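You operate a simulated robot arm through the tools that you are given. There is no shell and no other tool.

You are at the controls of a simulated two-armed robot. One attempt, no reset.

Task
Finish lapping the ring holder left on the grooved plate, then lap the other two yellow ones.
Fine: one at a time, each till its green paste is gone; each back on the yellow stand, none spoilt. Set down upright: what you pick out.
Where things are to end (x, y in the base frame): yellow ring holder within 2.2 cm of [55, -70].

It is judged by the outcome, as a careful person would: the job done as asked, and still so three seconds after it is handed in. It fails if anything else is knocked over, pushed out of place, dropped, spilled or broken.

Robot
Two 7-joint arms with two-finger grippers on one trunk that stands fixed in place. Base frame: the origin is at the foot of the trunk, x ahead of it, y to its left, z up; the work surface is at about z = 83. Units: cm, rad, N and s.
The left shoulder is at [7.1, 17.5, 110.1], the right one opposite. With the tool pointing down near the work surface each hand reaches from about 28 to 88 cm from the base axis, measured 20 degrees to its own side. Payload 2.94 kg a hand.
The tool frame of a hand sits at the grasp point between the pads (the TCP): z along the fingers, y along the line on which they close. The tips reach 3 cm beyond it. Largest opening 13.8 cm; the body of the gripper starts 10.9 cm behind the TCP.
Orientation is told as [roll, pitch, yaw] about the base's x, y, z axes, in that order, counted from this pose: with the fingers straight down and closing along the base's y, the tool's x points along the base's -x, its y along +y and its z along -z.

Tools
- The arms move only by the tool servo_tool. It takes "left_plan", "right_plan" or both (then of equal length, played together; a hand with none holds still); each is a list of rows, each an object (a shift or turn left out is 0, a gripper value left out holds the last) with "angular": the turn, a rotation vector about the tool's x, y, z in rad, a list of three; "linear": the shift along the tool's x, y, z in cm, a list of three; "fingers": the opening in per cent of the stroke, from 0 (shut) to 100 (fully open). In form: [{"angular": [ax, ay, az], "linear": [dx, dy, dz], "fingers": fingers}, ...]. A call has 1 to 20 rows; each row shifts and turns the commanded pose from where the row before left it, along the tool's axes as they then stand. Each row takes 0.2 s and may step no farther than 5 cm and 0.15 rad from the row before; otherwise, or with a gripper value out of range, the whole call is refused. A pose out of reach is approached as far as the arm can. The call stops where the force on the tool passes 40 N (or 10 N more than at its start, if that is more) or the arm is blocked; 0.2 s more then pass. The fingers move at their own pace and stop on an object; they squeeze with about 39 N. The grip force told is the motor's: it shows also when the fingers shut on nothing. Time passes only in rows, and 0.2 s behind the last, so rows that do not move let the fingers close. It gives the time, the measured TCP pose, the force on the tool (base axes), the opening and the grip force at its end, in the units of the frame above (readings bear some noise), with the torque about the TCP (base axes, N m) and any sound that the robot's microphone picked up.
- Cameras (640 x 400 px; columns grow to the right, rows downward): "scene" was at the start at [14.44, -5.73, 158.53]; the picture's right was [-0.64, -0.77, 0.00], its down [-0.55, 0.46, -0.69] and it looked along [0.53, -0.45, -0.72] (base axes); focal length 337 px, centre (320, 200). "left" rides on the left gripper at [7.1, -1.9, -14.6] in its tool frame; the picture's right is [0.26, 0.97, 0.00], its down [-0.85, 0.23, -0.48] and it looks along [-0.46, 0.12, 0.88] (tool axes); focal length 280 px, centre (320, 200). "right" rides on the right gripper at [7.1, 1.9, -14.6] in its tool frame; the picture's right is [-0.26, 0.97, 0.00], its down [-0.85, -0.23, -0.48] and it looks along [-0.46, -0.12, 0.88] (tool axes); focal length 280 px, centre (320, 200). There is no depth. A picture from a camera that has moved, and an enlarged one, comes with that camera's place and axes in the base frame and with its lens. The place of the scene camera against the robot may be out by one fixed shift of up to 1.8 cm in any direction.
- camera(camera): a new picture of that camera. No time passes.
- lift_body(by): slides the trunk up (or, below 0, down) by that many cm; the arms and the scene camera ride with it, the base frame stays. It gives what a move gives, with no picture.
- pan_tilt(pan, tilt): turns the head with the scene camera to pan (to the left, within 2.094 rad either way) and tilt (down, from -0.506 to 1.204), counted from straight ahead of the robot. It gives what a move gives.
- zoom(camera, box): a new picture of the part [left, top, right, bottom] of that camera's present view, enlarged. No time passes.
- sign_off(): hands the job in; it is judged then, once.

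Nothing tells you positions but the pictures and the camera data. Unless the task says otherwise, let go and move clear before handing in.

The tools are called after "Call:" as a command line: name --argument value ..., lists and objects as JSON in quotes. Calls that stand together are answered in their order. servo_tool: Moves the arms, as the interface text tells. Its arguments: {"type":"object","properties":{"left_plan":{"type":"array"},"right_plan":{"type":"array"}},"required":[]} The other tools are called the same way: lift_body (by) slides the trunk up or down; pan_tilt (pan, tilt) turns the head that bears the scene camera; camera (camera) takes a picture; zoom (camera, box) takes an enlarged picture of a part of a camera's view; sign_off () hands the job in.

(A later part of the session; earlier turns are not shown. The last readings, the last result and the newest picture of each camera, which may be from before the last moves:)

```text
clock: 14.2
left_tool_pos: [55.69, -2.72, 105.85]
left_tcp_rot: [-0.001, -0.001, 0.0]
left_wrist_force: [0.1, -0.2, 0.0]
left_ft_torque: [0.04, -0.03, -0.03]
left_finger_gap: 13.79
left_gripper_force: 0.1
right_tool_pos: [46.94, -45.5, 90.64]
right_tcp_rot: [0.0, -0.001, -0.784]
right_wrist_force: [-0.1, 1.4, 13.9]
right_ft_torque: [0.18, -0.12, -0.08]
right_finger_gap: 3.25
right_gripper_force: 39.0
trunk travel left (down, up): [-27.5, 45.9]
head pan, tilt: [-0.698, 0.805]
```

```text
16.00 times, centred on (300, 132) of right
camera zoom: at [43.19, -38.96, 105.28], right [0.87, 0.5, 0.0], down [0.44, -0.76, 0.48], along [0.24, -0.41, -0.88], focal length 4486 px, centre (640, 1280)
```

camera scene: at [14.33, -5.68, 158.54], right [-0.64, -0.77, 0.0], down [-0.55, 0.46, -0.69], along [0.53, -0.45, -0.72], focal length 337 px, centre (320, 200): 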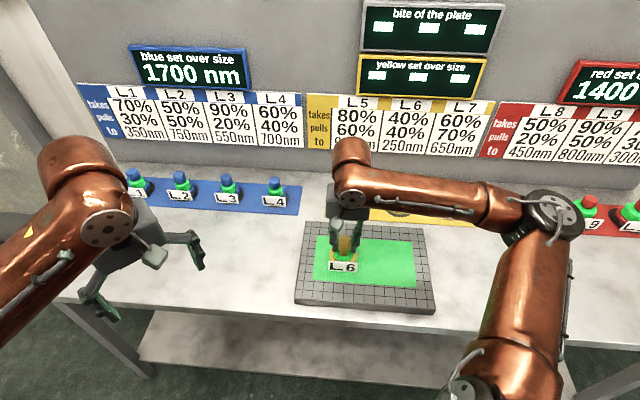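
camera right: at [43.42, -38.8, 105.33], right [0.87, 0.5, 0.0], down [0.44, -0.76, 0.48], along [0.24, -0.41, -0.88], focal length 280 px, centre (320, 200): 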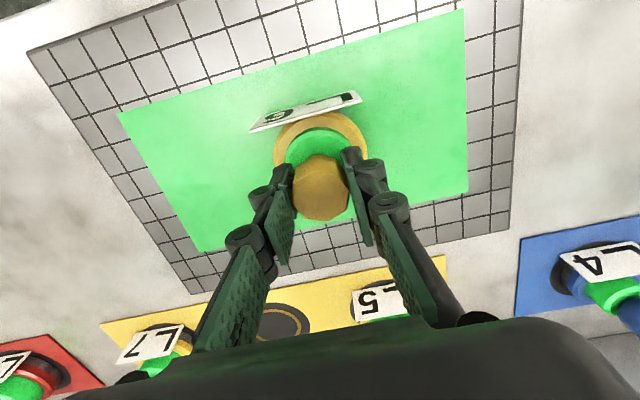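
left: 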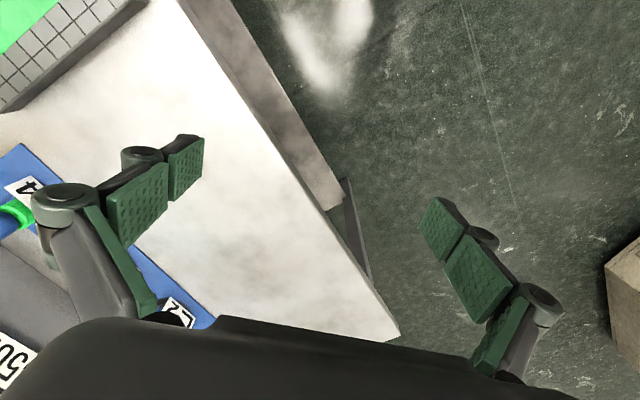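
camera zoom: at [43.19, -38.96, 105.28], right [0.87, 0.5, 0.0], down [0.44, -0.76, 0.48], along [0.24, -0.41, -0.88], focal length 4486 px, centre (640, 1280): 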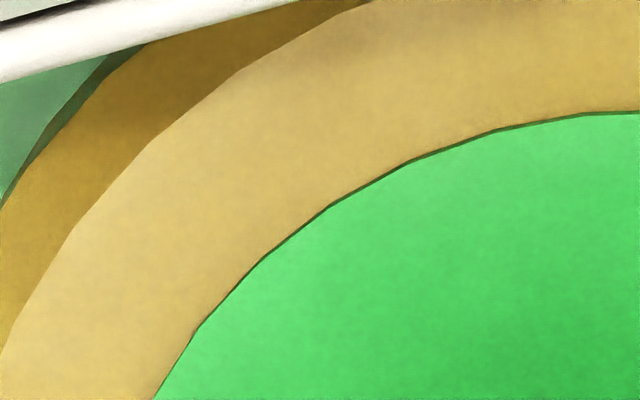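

About 3–4 px of rim remain. Another 0.6 cm.

Call:
servo_tool --right_plan '[{"linear": [0, -0.6, 0]}]'

Call:
zoom --camera "right" --box '[280, 120, 320, 145]'

```text
clock: 14.6
left_tool_pos: [55.77, -2.77, 105.84]
left_tcp_rot: [0.0, 0.0, 0.001]
left_wrist_force: [-0.6, 0.7, 0.5]
left_ft_torque: [0.01, -0.05, -0.01]
left_finger_gap: 13.81
left_gripper_force: 0.1
right_tool_pos: [46.51, -45.95, 90.72]
right_tcp_rot: [0.0, 0.0, -0.786]
right_wrist_force: [1.4, 2.4, 12.6]
right_ft_torque: [0.08, -0.11, -0.05]
right_finger_gap: 3.25
right_gripper_force: 38.8
trunk travel left (down, up): [-27.5, 45.9]
head pan, tilt: [-0.698, 0.805]
```

```text
16.00 times, centred on (300, 132) of right
camera zoom: at [42.78, -39.39, 105.27], right [0.87, 0.5, 0.0], down [0.44, -0.76, 0.48], along [0.24, -0.41, -0.88], focal length 4486 px, centre (640, 1280)
```

zoom: 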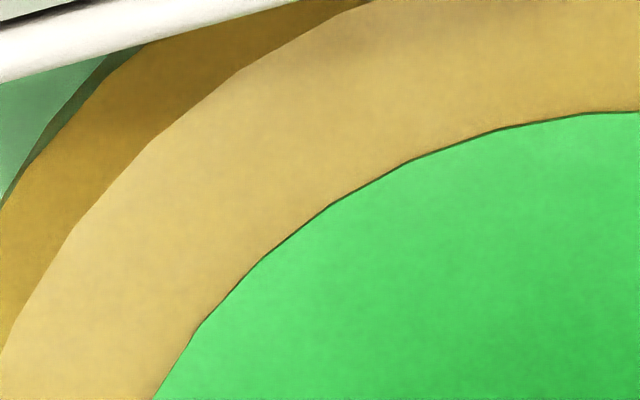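

About 1–2 px are left. A 0.4 cm step next.

Call:
servo_tool --right_plan '[{"linear": [0, -0.4, 0]}]'

Call:
zoom --camera "right" --box '[280, 120, 320, 145]'

```text
clock: 15.0
left_tool_pos: [55.73, -2.82, 105.74]
left_tcp_rot: [0.0, -0.001, -0.001]
left_wrist_force: [0.0, 0.1, 0.7]
left_ft_torque: [0.01, -0.02, -0.04]
left_finger_gap: 13.83
left_gripper_force: 0.1
right_tool_pos: [46.22, -46.14, 90.5]
right_tcp_rot: [0.001, 0.0, -0.785]
right_wrist_force: [2.7, 2.1, 11.4]
right_ft_torque: [-0.08, -0.12, 0.01]
right_finger_gap: 3.25
right_gripper_force: 39.1
trunk travel left (down, up): [-27.5, 45.9]
head pan, tilt: [-0.698, 0.805]
```

```text
16.00 times, centred on (300, 132) of right
camera zoom: at [42.54, -39.62, 105.27], right [0.87, 0.5, 0.0], down [0.44, -0.76, 0.48], along [0.24, -0.41, -0.88], focal length 4486 px, centre (640, 1280)
```

zoom: 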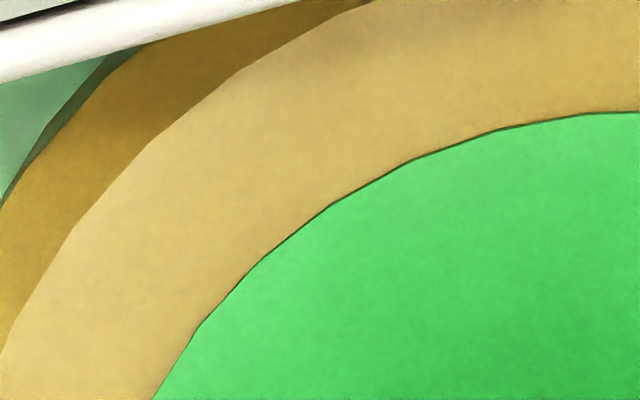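

Call:
servo_tool --right_plan '[{"linear": [0, -0.4, 0]}]'

Call:
zoom --camera "right" --box '[280, 120, 320, 145]'

Call:
camera --camera "scene"

```text
clock: 15.4
left_tool_pos: [55.82, -2.78, 105.82]
left_tcp_rot: [-0.001, 0.001, 0.0]
left_wrist_force: [0.0, 0.0, -0.2]
left_ft_torque: [0.0, 0.01, 0.02]
left_finger_gap: 13.83
left_gripper_force: 0.0
right_tool_pos: [46.13, -46.32, 90.71]
right_tcp_rot: [0.0, 0.0, -0.785]
right_wrist_force: [1.4, 3.0, 12.3]
right_ft_torque: [0.04, -0.02, -0.05]
right_finger_gap: 3.24
right_gripper_force: 38.6
trunk travel left (down, up): [-27.5, 45.9]
head pan, tilt: [-0.698, 0.805]
```

```text
16.00 times, centred on (300, 132) of right
camera zoom: at [42.26, -39.9, 105.27], right [0.87, 0.5, 0.0], down [0.44, -0.76, 0.48], along [0.24, -0.41, -0.88], focal length 4486 px, centre (640, 1280)
```

zoom: 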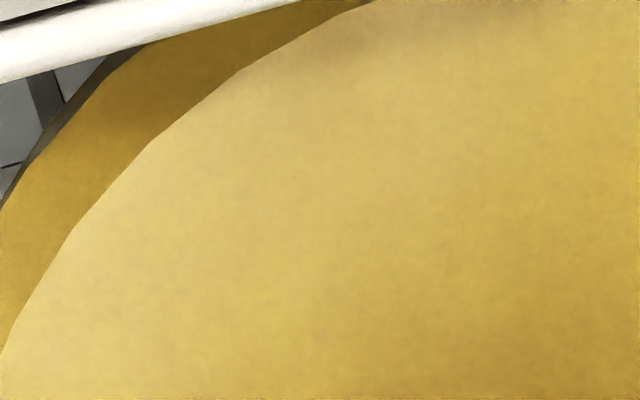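

```text
taken
camera scene: at [14.38, -5.62, 158.54], right [-0.64, -0.77, 0.0], down [-0.55, 0.46, -0.69], along [0.53, -0.45, -0.72], focal length 337 px, centre (320, 200)
```

scene: 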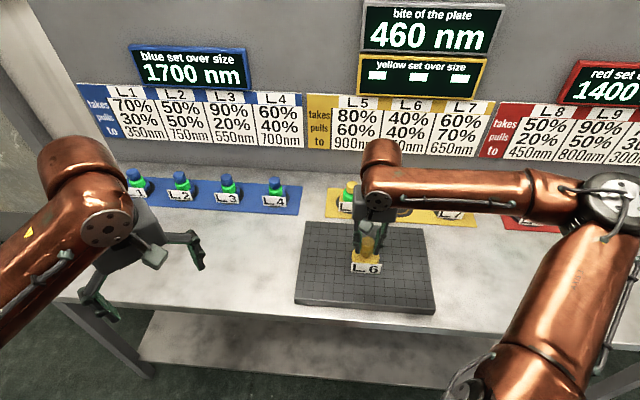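

L6's paste is completely gone (collar and plate both clear), so I stop lapping it at once. The plate board now reads "460 nm". I'll lift L6 straight up and check that it is held.

Call:
servo_tool --right_plan '[{"linear": [0, 0, -0.5]}, {"linear": [0, 0, -1.5]}, {"linear": [0, 0, -2.5]}, {"linear": [0, 0, -2.5]}, {"linear": [0, 0, -2.5]}, {"linear": [0, 0, -2.5]}, {}]'

Call:
camera --camera "right"

Call:
camera --camera "scene"

Call:
zoom --camera "scene" --box '[300, 0, 520, 150]'

```text
clock: 17.0
left_tool_pos: [55.86, -2.72, 105.75]
left_tcp_rot: [0.0, 0.0, 0.001]
left_wrist_force: [0.7, 0.4, 0.7]
left_ft_torque: [0.03, -0.02, -0.01]
left_finger_gap: 13.81
left_gripper_force: 0.0
right_tool_pos: [46.0, -46.56, 102.69]
right_tcp_rot: [-0.001, 0.001, -0.784]
right_wrist_force: [0.2, 0.3, -0.1]
right_ft_torque: [-0.03, 0.01, -0.01]
right_finger_gap: 0.01
right_gripper_force: 28.5
trunk travel left (down, up): [-27.5, 45.9]
head pan, tilt: [-0.698, 0.805]
```

```text
taken
camera right: at [42.26, -40.07, 117.27], right [0.87, 0.5, 0.0], down [0.44, -0.76, 0.47], along [0.24, -0.41, -0.88], focal length 280 px, centre (320, 200)
```

right: 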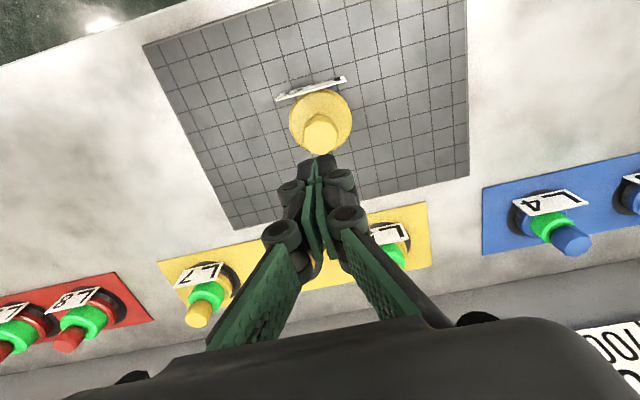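

```text
taken
camera scene: at [14.45, -5.76, 158.53], right [-0.64, -0.77, 0.0], down [-0.55, 0.46, -0.69], along [0.53, -0.45, -0.72], focal length 337 px, centre (320, 200)
```

scene: 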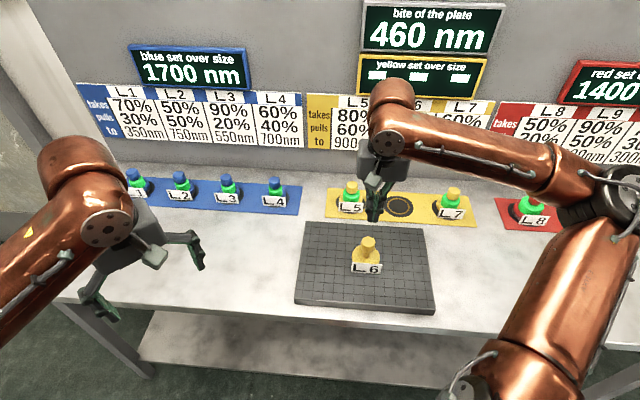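

```text
2.67 times, centred on (410, 75) of scene
camera zoom: at [14.45, -5.76, 158.53], right [-0.64, -0.77, 0.0], down [-0.55, 0.46, -0.69], along [0.53, -0.45, -0.72], focal length 899 px, centre (80, 533)
```

zoom: 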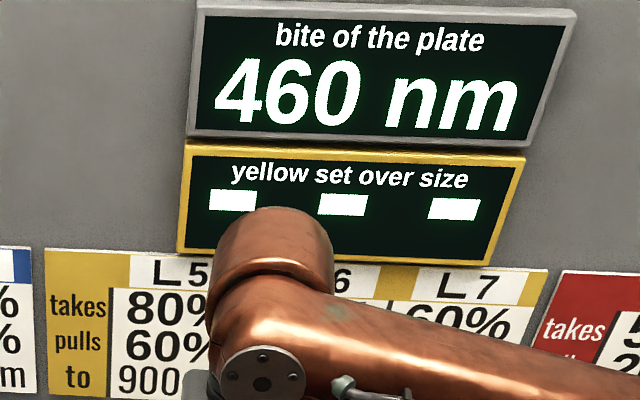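

The fingers slipped off; L6 is still standing upright on the plate, so something held it down more strongly than the grip (wrung flat, or a slick knob). I'll look closely before trying again.

Call:
zoom --camera "scene" --box '[342, 230, 392, 280]'

Call:
zoom --camera "right" --box '[260, 60, 380, 160]'

```text
8.00 times, centred on (367, 255) of scene
camera zoom: at [14.45, -5.76, 158.53], right [-0.64, -0.77, 0.0], down [-0.55, 0.46, -0.69], along [0.53, -0.45, -0.72], focal length 2698 px, centre (-56, -240)
```

zoom: 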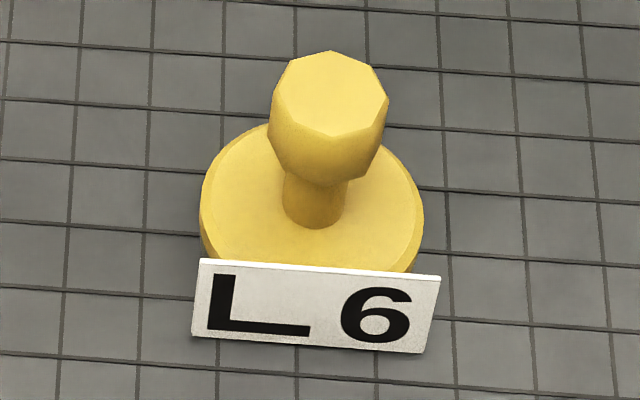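

```text
4.00 times, centred on (320, 110) of right
camera zoom: at [42.26, -40.07, 117.27], right [0.87, 0.5, 0.0], down [0.44, -0.76, 0.47], along [0.24, -0.41, -0.88], focal length 1122 px, centre (320, 560)
```

zoom: 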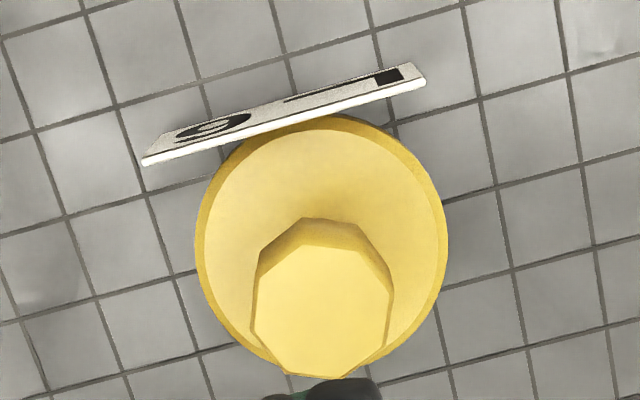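

L6 stands undisturbed and upright. I'll regrip it slightly lower on the knob, then lift very slowly while reading the force, to learn what is holding it.

Call:
servo_tool --right_plan '[{"fingers": 45}, {}, {}, {}, {"linear": [0, 0, 4]}, {"linear": [0, 0, 4]}, {"linear": [0, 0, 3]}, {"linear": [0, 0, 1.3]}, {}]'

Call:
servo_tool --right_plan '[{"fingers": 0}, {}, {}, {}, {}]'

Call:
camera --camera "right"

```text
clock: 19.0
left_tool_pos: [55.89, -2.82, 105.83]
left_tcp_rot: [0.001, -0.001, 0.001]
left_wrist_force: [-0.1, 0.6, -0.4]
left_ft_torque: [-0.02, 0.03, 0.01]
left_finger_gap: 13.77
left_gripper_force: 0.0
right_tool_pos: [46.03, -46.5, 90.23]
right_tcp_rot: [0.0, 0.001, -0.787]
right_wrist_force: [-0.6, -0.8, 0.1]
right_ft_torque: [0.02, 0.01, 0.0]
right_finger_gap: 6.22
right_gripper_force: 0.2
trunk travel left (down, up): [-27.5, 45.9]
head pan, tilt: [-0.698, 0.805]
```

```text
clock: 20.2
left_tool_pos: [55.9, -2.94, 105.86]
left_tcp_rot: [0.0, 0.0, 0.0]
left_wrist_force: [0.6, 0.7, 0.0]
left_ft_torque: [-0.03, 0.0, 0.03]
left_finger_gap: 13.83
left_gripper_force: 0.1
right_tool_pos: [45.87, -46.31, 90.32]
right_tcp_rot: [0.0, 0.001, -0.785]
right_wrist_force: [-1.4, -0.4, -0.4]
right_ft_torque: [-0.02, 0.02, -0.03]
right_finger_gap: 3.22
right_gripper_force: 38.9
trunk travel left (down, up): [-27.5, 45.9]
head pan, tilt: [-0.698, 0.805]
```

```text
taken
camera right: at [42.2, -39.99, 104.95], right [0.87, 0.5, 0.0], down [0.44, -0.76, 0.48], along [0.24, -0.41, -0.88], focal length 280 px, centre (320, 200)
```

right: 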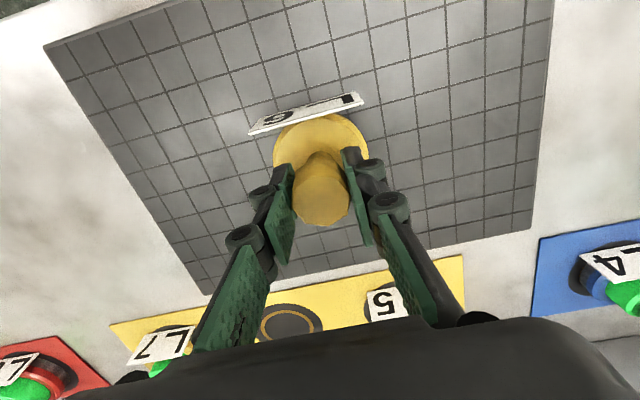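

Regripped cleanly. Now a very slow lift, a few tenths of a centimetre, reading the force.

Call:
servo_tool --right_plan '[{"linear": [0, 0, -0.05]}, {"linear": [0, 0, -0.05]}, {"linear": [0, 0, -0.05]}]'

Call:
zoom --camera "right" --box '[240, 60, 400, 220]'

```text
clock: 21.0
left_tool_pos: [55.83, -2.84, 105.74]
left_tcp_rot: [0.001, 0.0, -0.001]
left_wrist_force: [-0.5, -0.6, -0.3]
left_ft_torque: [0.01, 0.02, -0.01]
left_finger_gap: 13.82
left_gripper_force: 0.1
right_tool_pos: [46.04, -46.46, 90.31]
right_tcp_rot: [0.002, 0.002, -0.787]
right_wrist_force: [-0.2, 0.4, 0.7]
right_ft_torque: [0.01, -0.02, 0.02]
right_finger_gap: 3.23
right_gripper_force: 39.1
trunk travel left (down, up): [-27.5, 45.9]
head pan, tilt: [-0.698, 0.805]
```

```text
2.50 times, centred on (320, 140) of right
camera zoom: at [42.28, -40.02, 105.06], right [0.87, 0.5, 0.0], down [0.44, -0.76, 0.47], along [0.24, -0.41, -0.88], focal length 701 px, centre (320, 350)
```

zoom: 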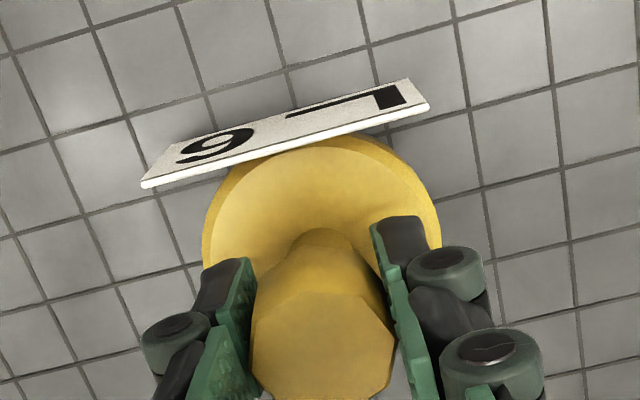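

Call:
servo_tool --right_plan '[{"linear": [0, 0, -0.1]}, {"linear": [0, 0, -0.1]}, {"linear": [0, 0, -0.1]}]'

Call:
zoom --camera "right" --box '[240, 60, 400, 220]'

Call:
zoom --camera "scene" --box '[342, 230, 392, 280]'

```text
clock: 21.8
left_tool_pos: [55.79, -2.87, 105.79]
left_tcp_rot: [0.001, 0.001, 0.001]
left_wrist_force: [-0.4, -0.2, -0.7]
left_ft_torque: [0.0, 0.0, -0.02]
left_finger_gap: 13.8
left_gripper_force: 0.1
right_tool_pos: [46.16, -46.43, 90.78]
right_tcp_rot: [0.0, 0.003, -0.786]
right_wrist_force: [-0.1, 0.2, -1.7]
right_ft_torque: [0.02, 0.01, 0.0]
right_finger_gap: 3.23
right_gripper_force: 39.0
trunk travel left (down, up): [-27.5, 45.9]
head pan, tilt: [-0.698, 0.805]
```

```text
2.50 times, centred on (320, 140) of right
camera zoom: at [42.3, -40.03, 105.37], right [0.87, 0.5, 0.0], down [0.44, -0.76, 0.47], along [0.24, -0.41, -0.88], focal length 701 px, centre (320, 350)
```

zoom: 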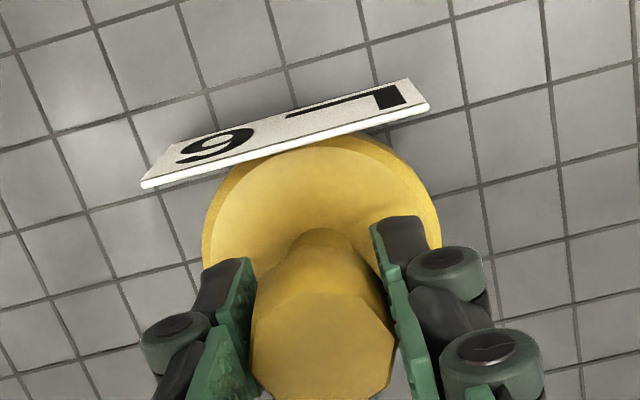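

```text
8.00 times, centred on (367, 255) of scene
camera zoom: at [14.47, -5.77, 158.52], right [-0.64, -0.77, 0.0], down [-0.55, 0.46, -0.69], along [0.53, -0.45, -0.72], focal length 2698 px, centre (-56, -240)
```

zoom: 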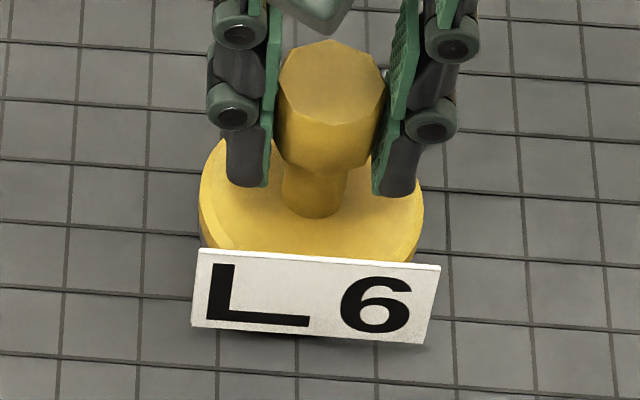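

This time L6 comes up (a shadow shows beneath it, about 2 N weight). I'll keep lifting gently and verify.

Call:
servo_tool --right_plan '[{"linear": [0, 0, -0.2]}, {"linear": [0, 0, -0.4]}, {"linear": [0, 0, -0.7]}, {"linear": [0, 0, -1.0]}, {"linear": [0, 0, -1.0]}, {"linear": [0, 0, -1.0]}, {}]'

Call:
camera --camera "right"

Call:
camera --camera "scene"

```text
clock: 23.4
left_tool_pos: [55.72, -2.92, 105.87]
left_tcp_rot: [-0.001, -0.001, 0.0]
left_wrist_force: [1.4, -0.1, 0.6]
left_ft_torque: [0.0, 0.01, 0.01]
left_finger_gap: 13.79
left_gripper_force: 0.1
right_tool_pos: [46.18, -46.42, 95.04]
right_tcp_rot: [0.001, -0.001, -0.784]
right_wrist_force: [-0.6, -0.1, -2.5]
right_ft_torque: [0.0, 0.0, -0.01]
right_finger_gap: 3.22
right_gripper_force: 39.8
trunk travel left (down, up): [-27.5, 45.9]
head pan, tilt: [-0.698, 0.805]
```

```text
taken
camera right: at [42.36, -40.02, 109.69], right [0.87, 0.5, 0.0], down [0.44, -0.76, 0.48], along [0.24, -0.41, -0.88], focal length 280 px, centre (320, 200)
```

right: 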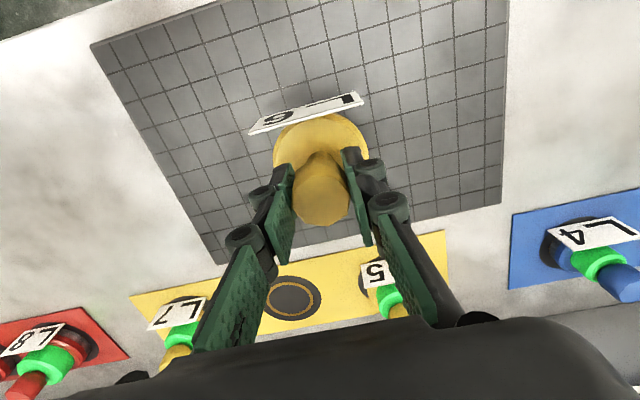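

```text
taken
camera scene: at [14.48, -5.79, 158.52], right [-0.64, -0.77, 0.0], down [-0.55, 0.46, -0.69], along [0.53, -0.45, -0.72], focal length 337 px, centre (320, 200)
```

scene: 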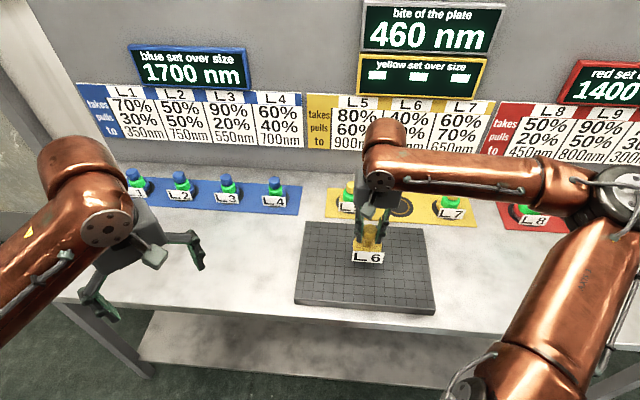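

L6 is held securely. I'll raise it a bit more and carry it to the empty seat near (54.7, -70.2), keeping its base above the neighbours' knobs.

Call:
servo_tool --right_plan '[{"linear": [0, 0, -1.5]}, {"linear": [0, 0, -2]}, {"linear": [0, 0, -2]}, {"linear": [0, 0, -1.5]}, {"linear": [-1.0, -0.5, 0]}, {"linear": [-2, -1, 0]}, {"linear": [-2.5, -1.2, 0]}, {"linear": [-2.5, -1.2, 0]}, {"linear": [-2.5, -1.2, 0]}, {"linear": [-2.5, -1.2, 0]}, {"linear": [-2.5, -1.2, 0]}, {"linear": [-2.5, -1.2, 0]}, {"linear": [-2.5, -1.2, 0]}, {"linear": [-1.6, -0.6, 0]}, {"linear": [-0.8, -0.3, 0]}, {}]'

Call:
camera --camera "right"

Call:
camera --camera "scene"

```text
clock: 26.8
left_tool_pos: [55.88, -2.92, 105.77]
left_tcp_rot: [0.003, -0.001, 0.0]
left_wrist_force: [-0.3, 0.1, 0.2]
left_ft_torque: [-0.01, -0.01, -0.04]
left_finger_gap: 13.76
left_gripper_force: 0.1
right_tool_pos: [54.73, -70.34, 101.97]
right_tcp_rot: [0.0, 0.001, -0.787]
right_wrist_force: [0.0, 0.0, -2.4]
right_ft_torque: [0.0, -0.01, 0.02]
right_finger_gap: 3.22
right_gripper_force: 38.4
trunk travel left (down, up): [-27.5, 45.9]
head pan, tilt: [-0.698, 0.805]
```

```text
taken
camera right: at [50.83, -63.87, 116.63], right [0.87, 0.5, 0.0], down [0.44, -0.76, 0.47], along [0.24, -0.41, -0.88], focal length 280 px, centre (320, 200)
```

right: 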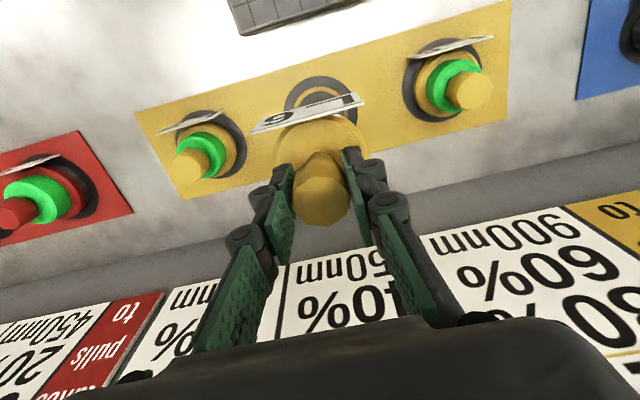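

```text
taken
camera scene: at [14.49, -5.82, 158.52], right [-0.64, -0.77, 0.0], down [-0.55, 0.46, -0.69], along [0.53, -0.45, -0.72], focal length 337 px, centre (320, 200)
```

scene: 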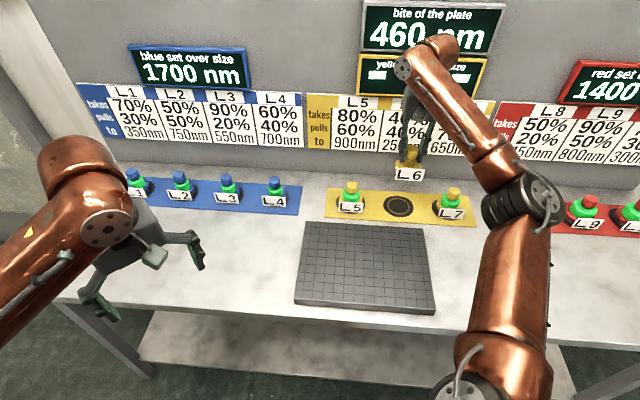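

The seat lies almost directly below (within ~0.5 cm). I'll nudge slightly and lower to just above the stand.

Call:
servo_tool --right_plan '[{"linear": [0.25, 0, 2]}, {"linear": [0, 0, 2.5]}, {"linear": [0, 0, 2.5]}, {"linear": [0, 0, 2.5]}, {"linear": [0, 0, 2]}, {"linear": [0, 0, 1.2]}, {}]'

Call:
camera --camera "right"

Call:
zoom --camera "scene" --box '[320, 160, 480, 240]'

```text
clock: 28.4
left_tool_pos: [55.84, -2.93, 105.73]
left_tcp_rot: [-0.001, 0.0, 0.0]
left_wrist_force: [-1.0, 0.4, -0.4]
left_ft_torque: [0.01, -0.01, 0.02]
left_finger_gap: 13.82
left_gripper_force: 0.0
right_tool_pos: [54.49, -70.04, 89.36]
right_tcp_rot: [0.0, 0.0, -0.786]
right_wrist_force: [-0.3, 0.7, -2.0]
right_ft_torque: [-0.01, 0.03, 0.0]
right_finger_gap: 3.22
right_gripper_force: 39.0
trunk travel left (down, up): [-27.5, 45.9]
head pan, tilt: [-0.698, 0.805]
```

```text
taken
camera right: at [50.7, -63.68, 103.92], right [0.87, 0.5, 0.0], down [0.44, -0.76, 0.48], along [0.24, -0.41, -0.88], focal length 280 px, centre (320, 200)
```

right: 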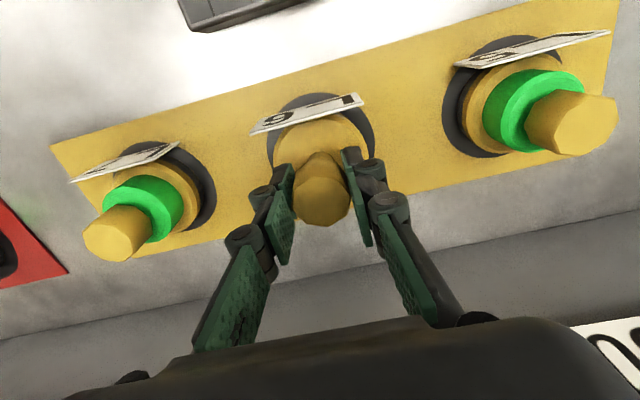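

```text
4.00 times, centred on (400, 200) of scene
camera zoom: at [14.48, -5.81, 158.53], right [-0.64, -0.77, 0.0], down [-0.55, 0.46, -0.69], along [0.53, -0.45, -0.72], focal length 1349 px, centre (0, 200)
```

zoom: 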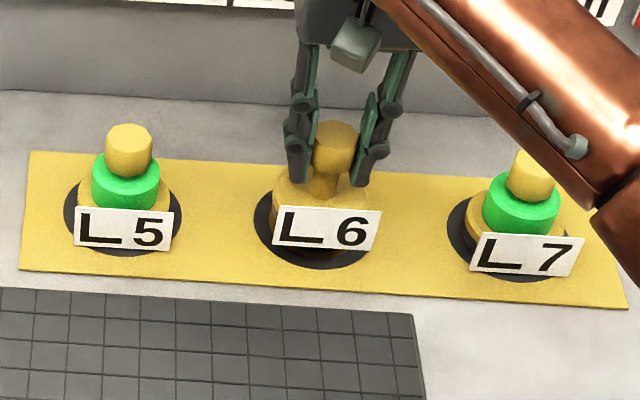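

L6 is lined up over its seat. I'll lower in small steps until it touches.

Call:
servo_tool --right_plan '[{"linear": [0, 0, 0.3]}, {"linear": [0, 0, 0.3]}, {"linear": [0, 0, 0.3]}]'

Call:
servo_tool --right_plan '[{"linear": [0, 0, 0.2]}, {"linear": [0, 0, 0.2]}]'

Call:
zoom --camera "scene" --box '[320, 160, 480, 240]'

```text
clock: 29.2
left_tool_pos: [55.81, -2.9, 105.79]
left_tcp_rot: [0.002, 0.001, 0.0]
left_wrist_force: [-0.5, 0.4, -0.4]
left_ft_torque: [0.01, 0.01, 0.01]
left_finger_gap: 13.83
left_gripper_force: 0.1
right_tool_pos: [54.4, -70.08, 88.42]
right_tcp_rot: [0.001, 0.001, -0.786]
right_wrist_force: [-0.8, 0.2, -3.1]
right_ft_torque: [-0.01, -0.02, -0.01]
right_finger_gap: 3.22
right_gripper_force: 38.9
trunk travel left (down, up): [-27.5, 45.9]
head pan, tilt: [-0.698, 0.805]
```

```text
clock: 29.8
left_tool_pos: [55.82, -2.88, 105.72]
left_tcp_rot: [0.002, -0.001, -0.001]
left_wrist_force: [0.3, 0.0, -0.5]
left_ft_torque: [-0.02, 0.01, -0.01]
left_finger_gap: 13.79
left_gripper_force: 0.0
right_tool_pos: [54.37, -70.06, 87.98]
right_tcp_rot: [0.001, 0.001, -0.785]
right_wrist_force: [0.5, 0.6, -1.6]
right_ft_torque: [0.01, -0.01, 0.01]
right_finger_gap: 3.23
right_gripper_force: 39.1
trunk travel left (down, up): [-27.5, 45.9]
head pan, tilt: [-0.698, 0.805]
```

```text
4.00 times, centred on (400, 200) of scene
camera zoom: at [14.5, -5.82, 158.52], right [-0.64, -0.77, 0.0], down [-0.55, 0.46, -0.69], along [0.53, -0.45, -0.72], focal length 1349 px, centre (0, 200)
```

zoom: 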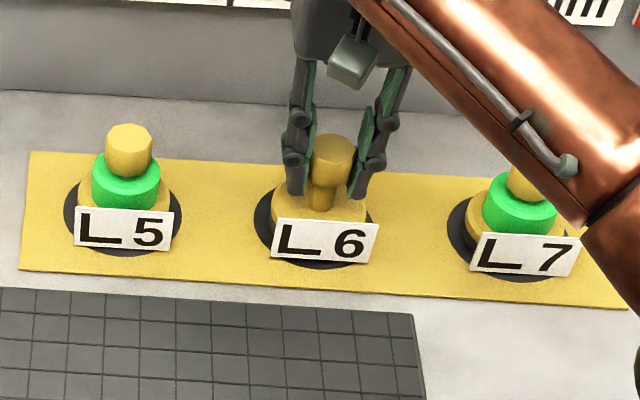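

Call:
servo_tool --right_plan '[{"linear": [0, 0, 0.15]}, {"linear": [0, 0, 0.15]}]'

Call:
servo_tool --right_plan '[{"linear": [0, 0, 0.12]}, {}]'

```text
clock: 30.4
left_tool_pos: [55.91, -2.84, 105.68]
left_tcp_rot: [0.002, 0.001, -0.001]
left_wrist_force: [-1.2, -0.4, 0.0]
left_ft_torque: [0.02, 0.0, 0.03]
left_finger_gap: 13.83
left_gripper_force: 0.0
right_tool_pos: [54.38, -70.14, 87.55]
right_tcp_rot: [0.0, 0.001, -0.787]
right_wrist_force: [-0.6, -0.3, -2.6]
right_ft_torque: [0.03, 0.02, -0.01]
right_finger_gap: 3.2
right_gripper_force: 38.9
trunk travel left (down, up): [-27.5, 45.9]
head pan, tilt: [-0.698, 0.805]
```

```text
clock: 31.0
left_tool_pos: [55.91, -2.88, 105.81]
left_tcp_rot: [0.0, 0.0, 0.0]
left_wrist_force: [-0.1, 0.9, 0.1]
left_ft_torque: [0.02, 0.0, -0.01]
left_finger_gap: 13.78
left_gripper_force: 0.0
right_tool_pos: [54.48, -70.08, 87.58]
right_tcp_rot: [0.001, -0.001, -0.785]
right_wrist_force: [0.6, 0.1, -0.1]
right_ft_torque: [0.04, 0.07, -0.04]
right_finger_gap: 3.19
right_gripper_force: 38.7
trunk travel left (down, up): [-27.5, 45.9]
head pan, tilt: [-0.698, 0.805]
```

Call:
servo_tool --right_plan '[{"linear": [0, 0, 0.06]}, {}]'

Call:
zoom --camera "scene" --box '[370, 170, 430, 230]'

Call:
zoom --camera "right" --box '[220, 60, 420, 220]'

```text
clock: 31.6
left_tool_pos: [55.86, -2.86, 105.71]
left_tcp_rot: [-0.001, -0.001, -0.001]
left_wrist_force: [0.2, -0.7, -1.1]
left_ft_torque: [-0.01, 0.01, -0.04]
left_finger_gap: 13.81
left_gripper_force: 0.1
right_tool_pos: [54.48, -70.01, 87.54]
right_tcp_rot: [0.0, 0.001, -0.785]
right_wrist_force: [1.2, -0.6, 4.2]
right_ft_torque: [0.14, 0.07, -0.02]
right_finger_gap: 3.23
right_gripper_force: 38.8
trunk travel left (down, up): [-27.5, 45.9]
head pan, tilt: [-0.698, 0.805]
```

```text
6.67 times, centred on (400, 200) of scene
camera zoom: at [14.44, -5.74, 158.54], right [-0.64, -0.77, 0.0], down [-0.55, 0.46, -0.69], along [0.53, -0.45, -0.72], focal length 2248 px, centre (-213, 200)
```

zoom: 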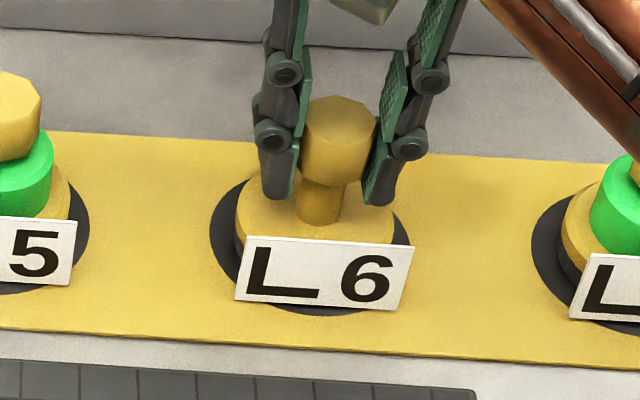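

```text
2.50 times, centred on (320, 140) of right
camera zoom: at [50.67, -63.61, 102.22], right [0.87, 0.5, 0.0], down [0.44, -0.76, 0.48], along [0.24, -0.41, -0.88], focal length 701 px, centre (320, 350)
```

zoom: 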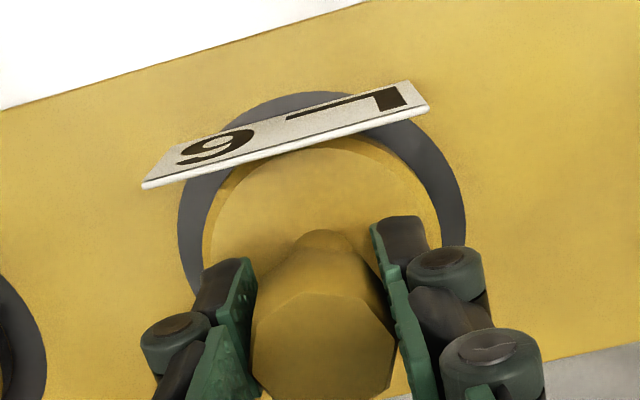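

L6 rests on its seat at about (54.5, -70.05), upright and centred. I'll release and rise straight up.

Call:
servo_tool --right_plan '[{"fingers": 45}, {}, {}, {}, {}, {"linear": [0, 0, -1]}, {"linear": [0, 0, -2]}, {"linear": [0, 0, -3]}, {"linear": [0, 0, -3]}, {"linear": [0, 0, -3]}, {"linear": [0, 0, -2]}, {}]'

Call:
camera --camera "right"

Call:
camera --camera "scene"

```text
clock: 34.2
left_tool_pos: [55.93, -2.92, 105.7]
left_tcp_rot: [0.001, 0.0, 0.0]
left_wrist_force: [-0.4, 0.9, 0.9]
left_ft_torque: [0.03, 0.02, 0.02]
left_finger_gap: 13.81
left_gripper_force: 0.0
right_tool_pos: [54.53, -70.1, 101.45]
right_tcp_rot: [0.002, 0.001, -0.786]
right_wrist_force: [0.2, 0.0, 0.0]
right_ft_torque: [-0.01, 0.02, 0.01]
right_finger_gap: 6.21
right_gripper_force: 0.1
trunk travel left (down, up): [-27.5, 45.9]
head pan, tilt: [-0.698, 0.805]
```

```text
taken
camera right: at [50.72, -63.65, 116.11], right [0.87, 0.5, 0.0], down [0.44, -0.76, 0.47], along [0.24, -0.41, -0.88], focal length 280 px, centre (320, 200)
```

right: 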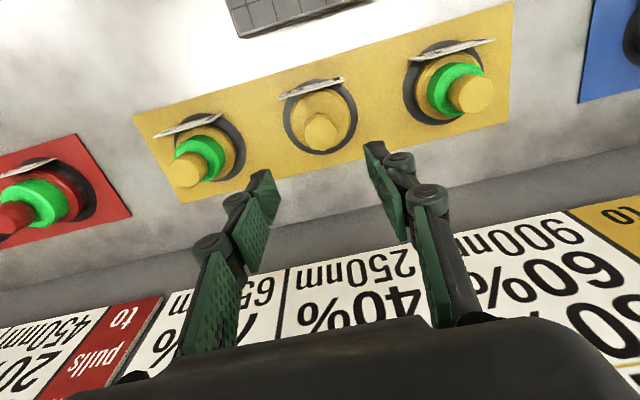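

```text
taken
camera scene: at [14.5, -5.82, 158.52], right [-0.64, -0.77, 0.0], down [-0.55, 0.46, -0.69], along [0.53, -0.45, -0.72], focal length 337 px, centre (320, 200)
```

scene: 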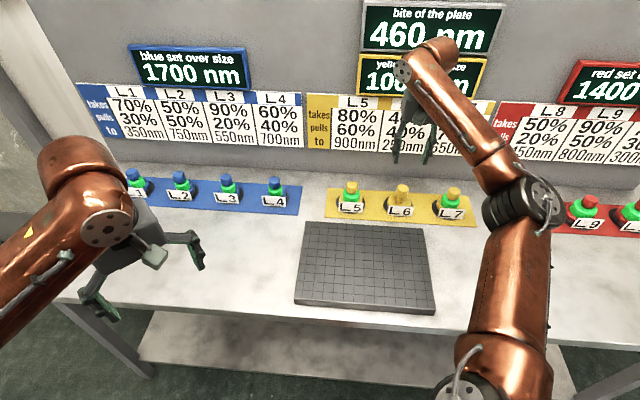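

L6 stands upright on its seat, and the "yellow set over size" board has lit up. I'll read it.

Call:
zoom --camera "scene" --box '[300, 0, 520, 150]'

Call:
zoom --camera "scene" --box '[320, 165, 480, 235]'

Call:
zoom --camera "scene" --box '[500, 50, 640, 160]'

```text
2.67 times, centred on (410, 75) of scene
camera zoom: at [14.5, -5.82, 158.52], right [-0.64, -0.77, 0.0], down [-0.55, 0.46, -0.69], along [0.53, -0.45, -0.72], focal length 899 px, centre (80, 533)
```

zoom: 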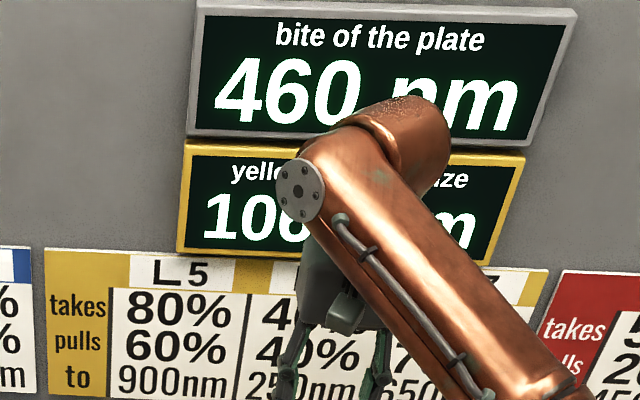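

```text
4.00 times, centred on (400, 200) of scene
camera zoom: at [14.5, -5.82, 158.52], right [-0.64, -0.77, 0.0], down [-0.55, 0.46, -0.69], along [0.53, -0.45, -0.72], focal length 1349 px, centre (0, 200)
```

zoom: 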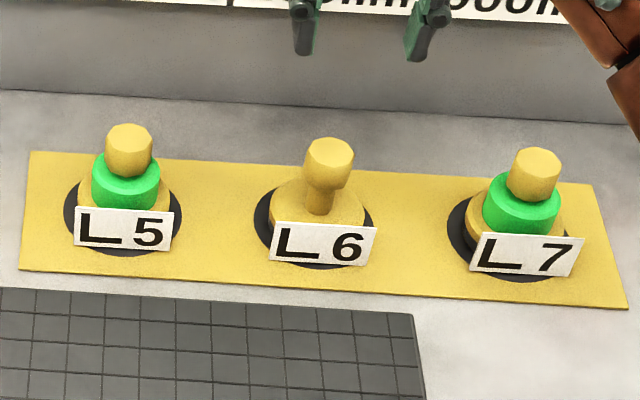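

```text
3.64 times, centred on (570, 105) of scene
camera zoom: at [14.5, -5.82, 158.52], right [-0.64, -0.77, 0.0], down [-0.55, 0.46, -0.69], along [0.53, -0.45, -0.72], focal length 1226 px, centre (-589, 546)
```

zoom: 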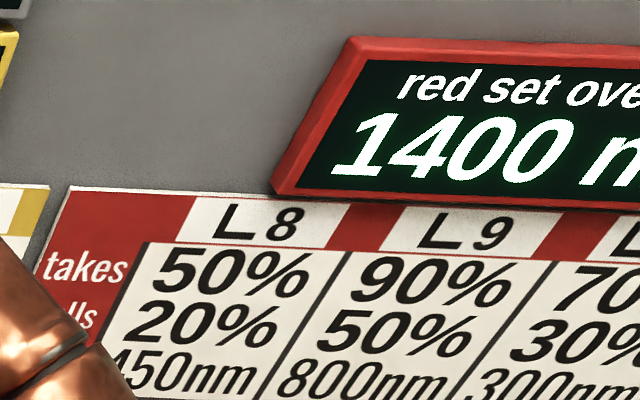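

The board shows "10?? nm", partly hidden. If it's near 1000 nm, L5 needs very little (over 900 nm) and L7 more, so I'll do L7 next. I'll slide over it at a safe height and re-read the board.

Call:
servo_tool --right_plan '[{"linear": [0, -2, 0]}, {"linear": [0, -3, 0]}, {"linear": [0, -3, 0]}, {"linear": [0, -3, 0]}, {"linear": [0, -2.5, 0]}, {"linear": [0, -1, 0]}, {}]'

Call:
camera --camera "right"

Call:
zoom --camera "scene" --box '[300, 0, 520, 150]'

```text
clock: 35.8
left_tool_pos: [55.9, -2.87, 105.87]
left_tcp_rot: [0.001, -0.001, 0.0]
left_wrist_force: [0.6, 0.0, 0.2]
left_ft_torque: [-0.01, 0.0, -0.02]
left_finger_gap: 13.82
left_gripper_force: 0.0
right_tool_pos: [44.22, -80.39, 101.52]
right_tcp_rot: [0.001, 0.001, -0.784]
right_wrist_force: [-0.2, 0.8, 0.3]
right_ft_torque: [-0.01, -0.03, 0.02]
right_finger_gap: 6.21
right_gripper_force: 0.1
trunk travel left (down, up): [-27.5, 45.9]
head pan, tilt: [-0.698, 0.805]
```

```text
taken
camera right: at [40.4, -73.88, 116.2], right [0.87, 0.5, 0.0], down [0.44, -0.76, 0.48], along [0.24, -0.41, -0.88], focal length 280 px, centre (320, 200)
```

right: 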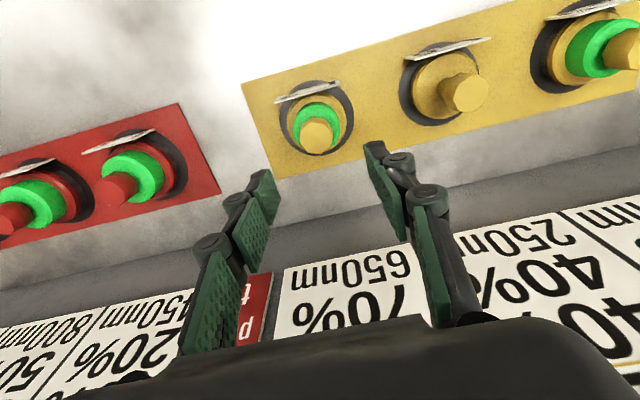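

```text
2.67 times, centred on (410, 75) of scene
camera zoom: at [14.46, -5.79, 158.53], right [-0.64, -0.77, 0.0], down [-0.55, 0.46, -0.69], along [0.53, -0.45, -0.72], focal length 899 px, centre (80, 533)
```

zoom: 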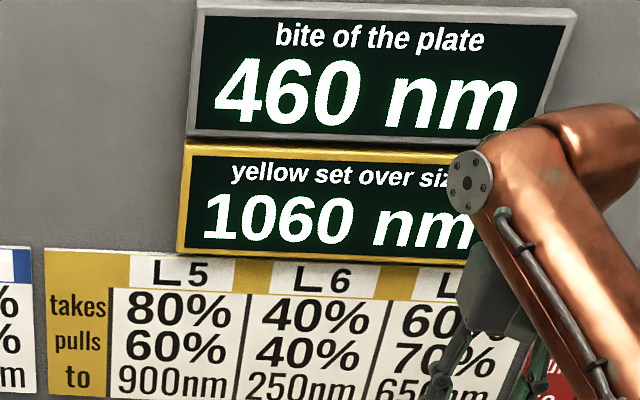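

The boards now read bite 460 nm and yellow over size 1060 nm. That fits removal ≈ bite × takes × (press × travel in N·m): L6's remaining half took about 2.2 N·m. So L7 (410 nm) should need ~1.5 N·m and L5 (160 nm) only ~0.44 N·m. I'll lower over L7 with the tips staying above its tall collar.

Call:
servo_tool --right_plan '[{"linear": [-0.05, -0.45, 1]}, {"linear": [0, 0, 2]}, {"linear": [0, 0, 2]}, {"linear": [0, 0, 2]}, {"linear": [0, 0, 2]}, {"linear": [0, 0, 1]}, {}]'

Call:
camera --camera "right"

Call:
zoom --camera "scene" --box '[420, 170, 480, 230]'

```text
clock: 37.4
left_tool_pos: [55.79, -2.95, 105.84]
left_tcp_rot: [0.001, 0.0, 0.001]
left_wrist_force: [0.9, 0.4, -0.8]
left_ft_torque: [-0.01, 0.0, -0.02]
left_finger_gap: 13.81
left_gripper_force: 0.1
right_tool_pos: [43.93, -80.63, 91.46]
right_tcp_rot: [0.0, 0.0, -0.785]
right_wrist_force: [0.0, 0.7, 0.7]
right_ft_torque: [-0.01, -0.01, 0.02]
right_finger_gap: 6.21
right_gripper_force: 0.1
trunk travel left (down, up): [-27.5, 45.9]
head pan, tilt: [-0.698, 0.805]
```

```text
taken
camera right: at [40.14, -74.27, 106.17], right [0.87, 0.5, 0.0], down [0.44, -0.76, 0.48], along [0.24, -0.41, -0.88], focal length 280 px, centre (320, 200)
```

right: 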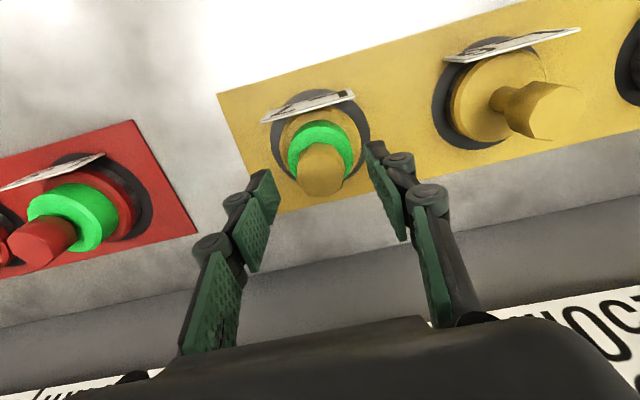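

```text
6.67 times, centred on (450, 200) of scene
camera zoom: at [14.46, -5.79, 158.53], right [-0.64, -0.77, 0.0], down [-0.55, 0.46, -0.69], along [0.53, -0.45, -0.72], focal length 2248 px, centre (-547, 200)
```

zoom: 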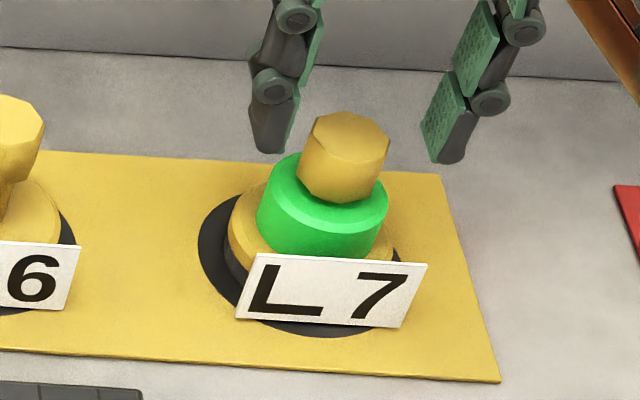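

Call:
zoom --camera "scene" --box '[436, 180, 472, 204]'

Call:
zoom --camera "right" --box '[240, 80, 400, 200]'

```text
16.00 times, centred on (454, 192) of scene
camera zoom: at [14.46, -5.79, 158.53], right [-0.64, -0.77, 0.0], down [-0.55, 0.46, -0.69], along [0.53, -0.45, -0.72], focal length 5396 px, centre (-1824, 328)
```

zoom: 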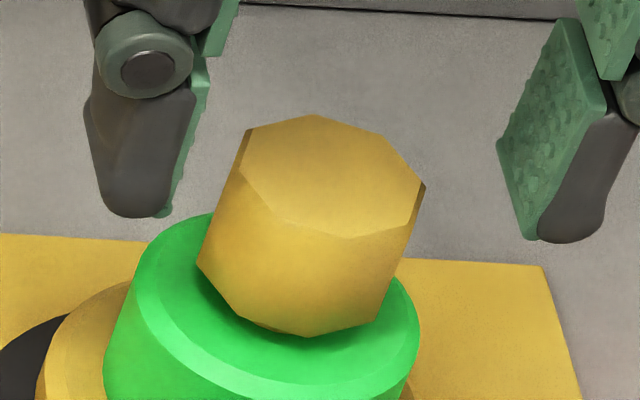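

```text
3.33 times, centred on (320, 140) of right
camera zoom: at [40.14, -74.27, 106.17], right [0.87, 0.5, 0.0], down [0.44, -0.76, 0.48], along [0.24, -0.41, -0.88], focal length 935 px, centre (320, 400)
```

zoom: 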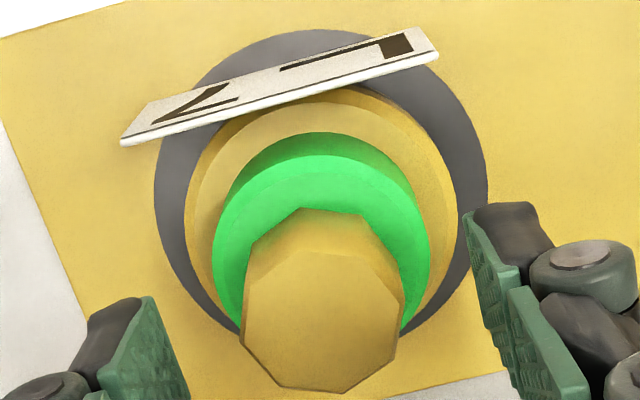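

L7's collar top sits about 3 cm below its knob top, so I'll stop with the tips just above it, then grip.

Call:
servo_tool --right_plan '[{"linear": [0, 0, 1]}, {"linear": [0, 0, 1]}, {"linear": [0, 0, 0.45]}, {}]'

Call:
zoom --camera "scene" --box '[425, 175, 485, 213]'

Call:
zoom --camera "right" --box '[240, 80, 400, 220]'

```text
clock: 38.4
left_tool_pos: [55.77, -2.91, 105.81]
left_tcp_rot: [0.001, 0.0, -0.001]
left_wrist_force: [-0.1, -1.2, -0.2]
left_ft_torque: [0.03, 0.0, -0.01]
left_finger_gap: 13.8
left_gripper_force: 0.0
right_tool_pos: [43.95, -80.66, 89.12]
right_tcp_rot: [0.001, 0.001, -0.784]
right_wrist_force: [-0.1, 0.2, 0.0]
right_ft_torque: [-0.02, -0.02, -0.01]
right_finger_gap: 6.22
right_gripper_force: 0.2
trunk travel left (down, up): [-27.5, 45.9]
head pan, tilt: [-0.698, 0.805]
```

```text
10.53 times, centred on (455, 194) of scene
camera zoom: at [14.47, -5.8, 158.53], right [-0.64, -0.77, 0.0], down [-0.55, 0.46, -0.69], along [0.53, -0.45, -0.72], focal length 3550 px, centre (-1101, 263)
```

zoom: 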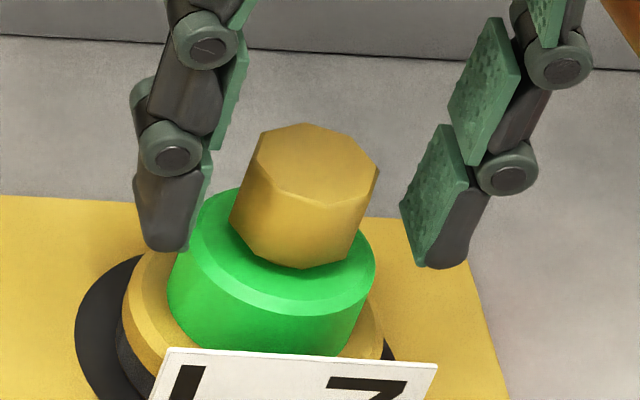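

```text
2.86 times, centred on (320, 150) of right
camera zoom: at [40.13, -74.27, 103.72], right [0.87, 0.5, 0.0], down [0.44, -0.76, 0.48], along [0.24, -0.41, -0.88], focal length 801 px, centre (320, 343)
```

zoom: 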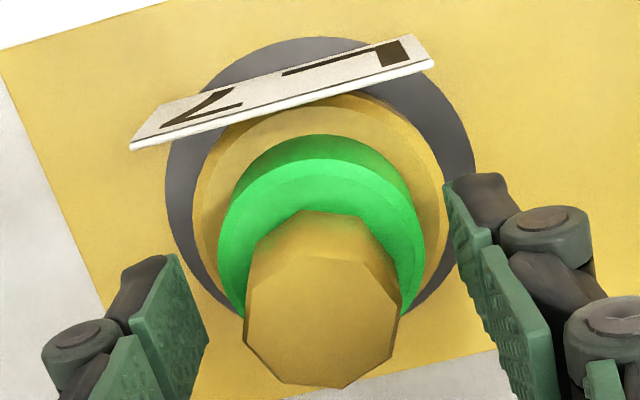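

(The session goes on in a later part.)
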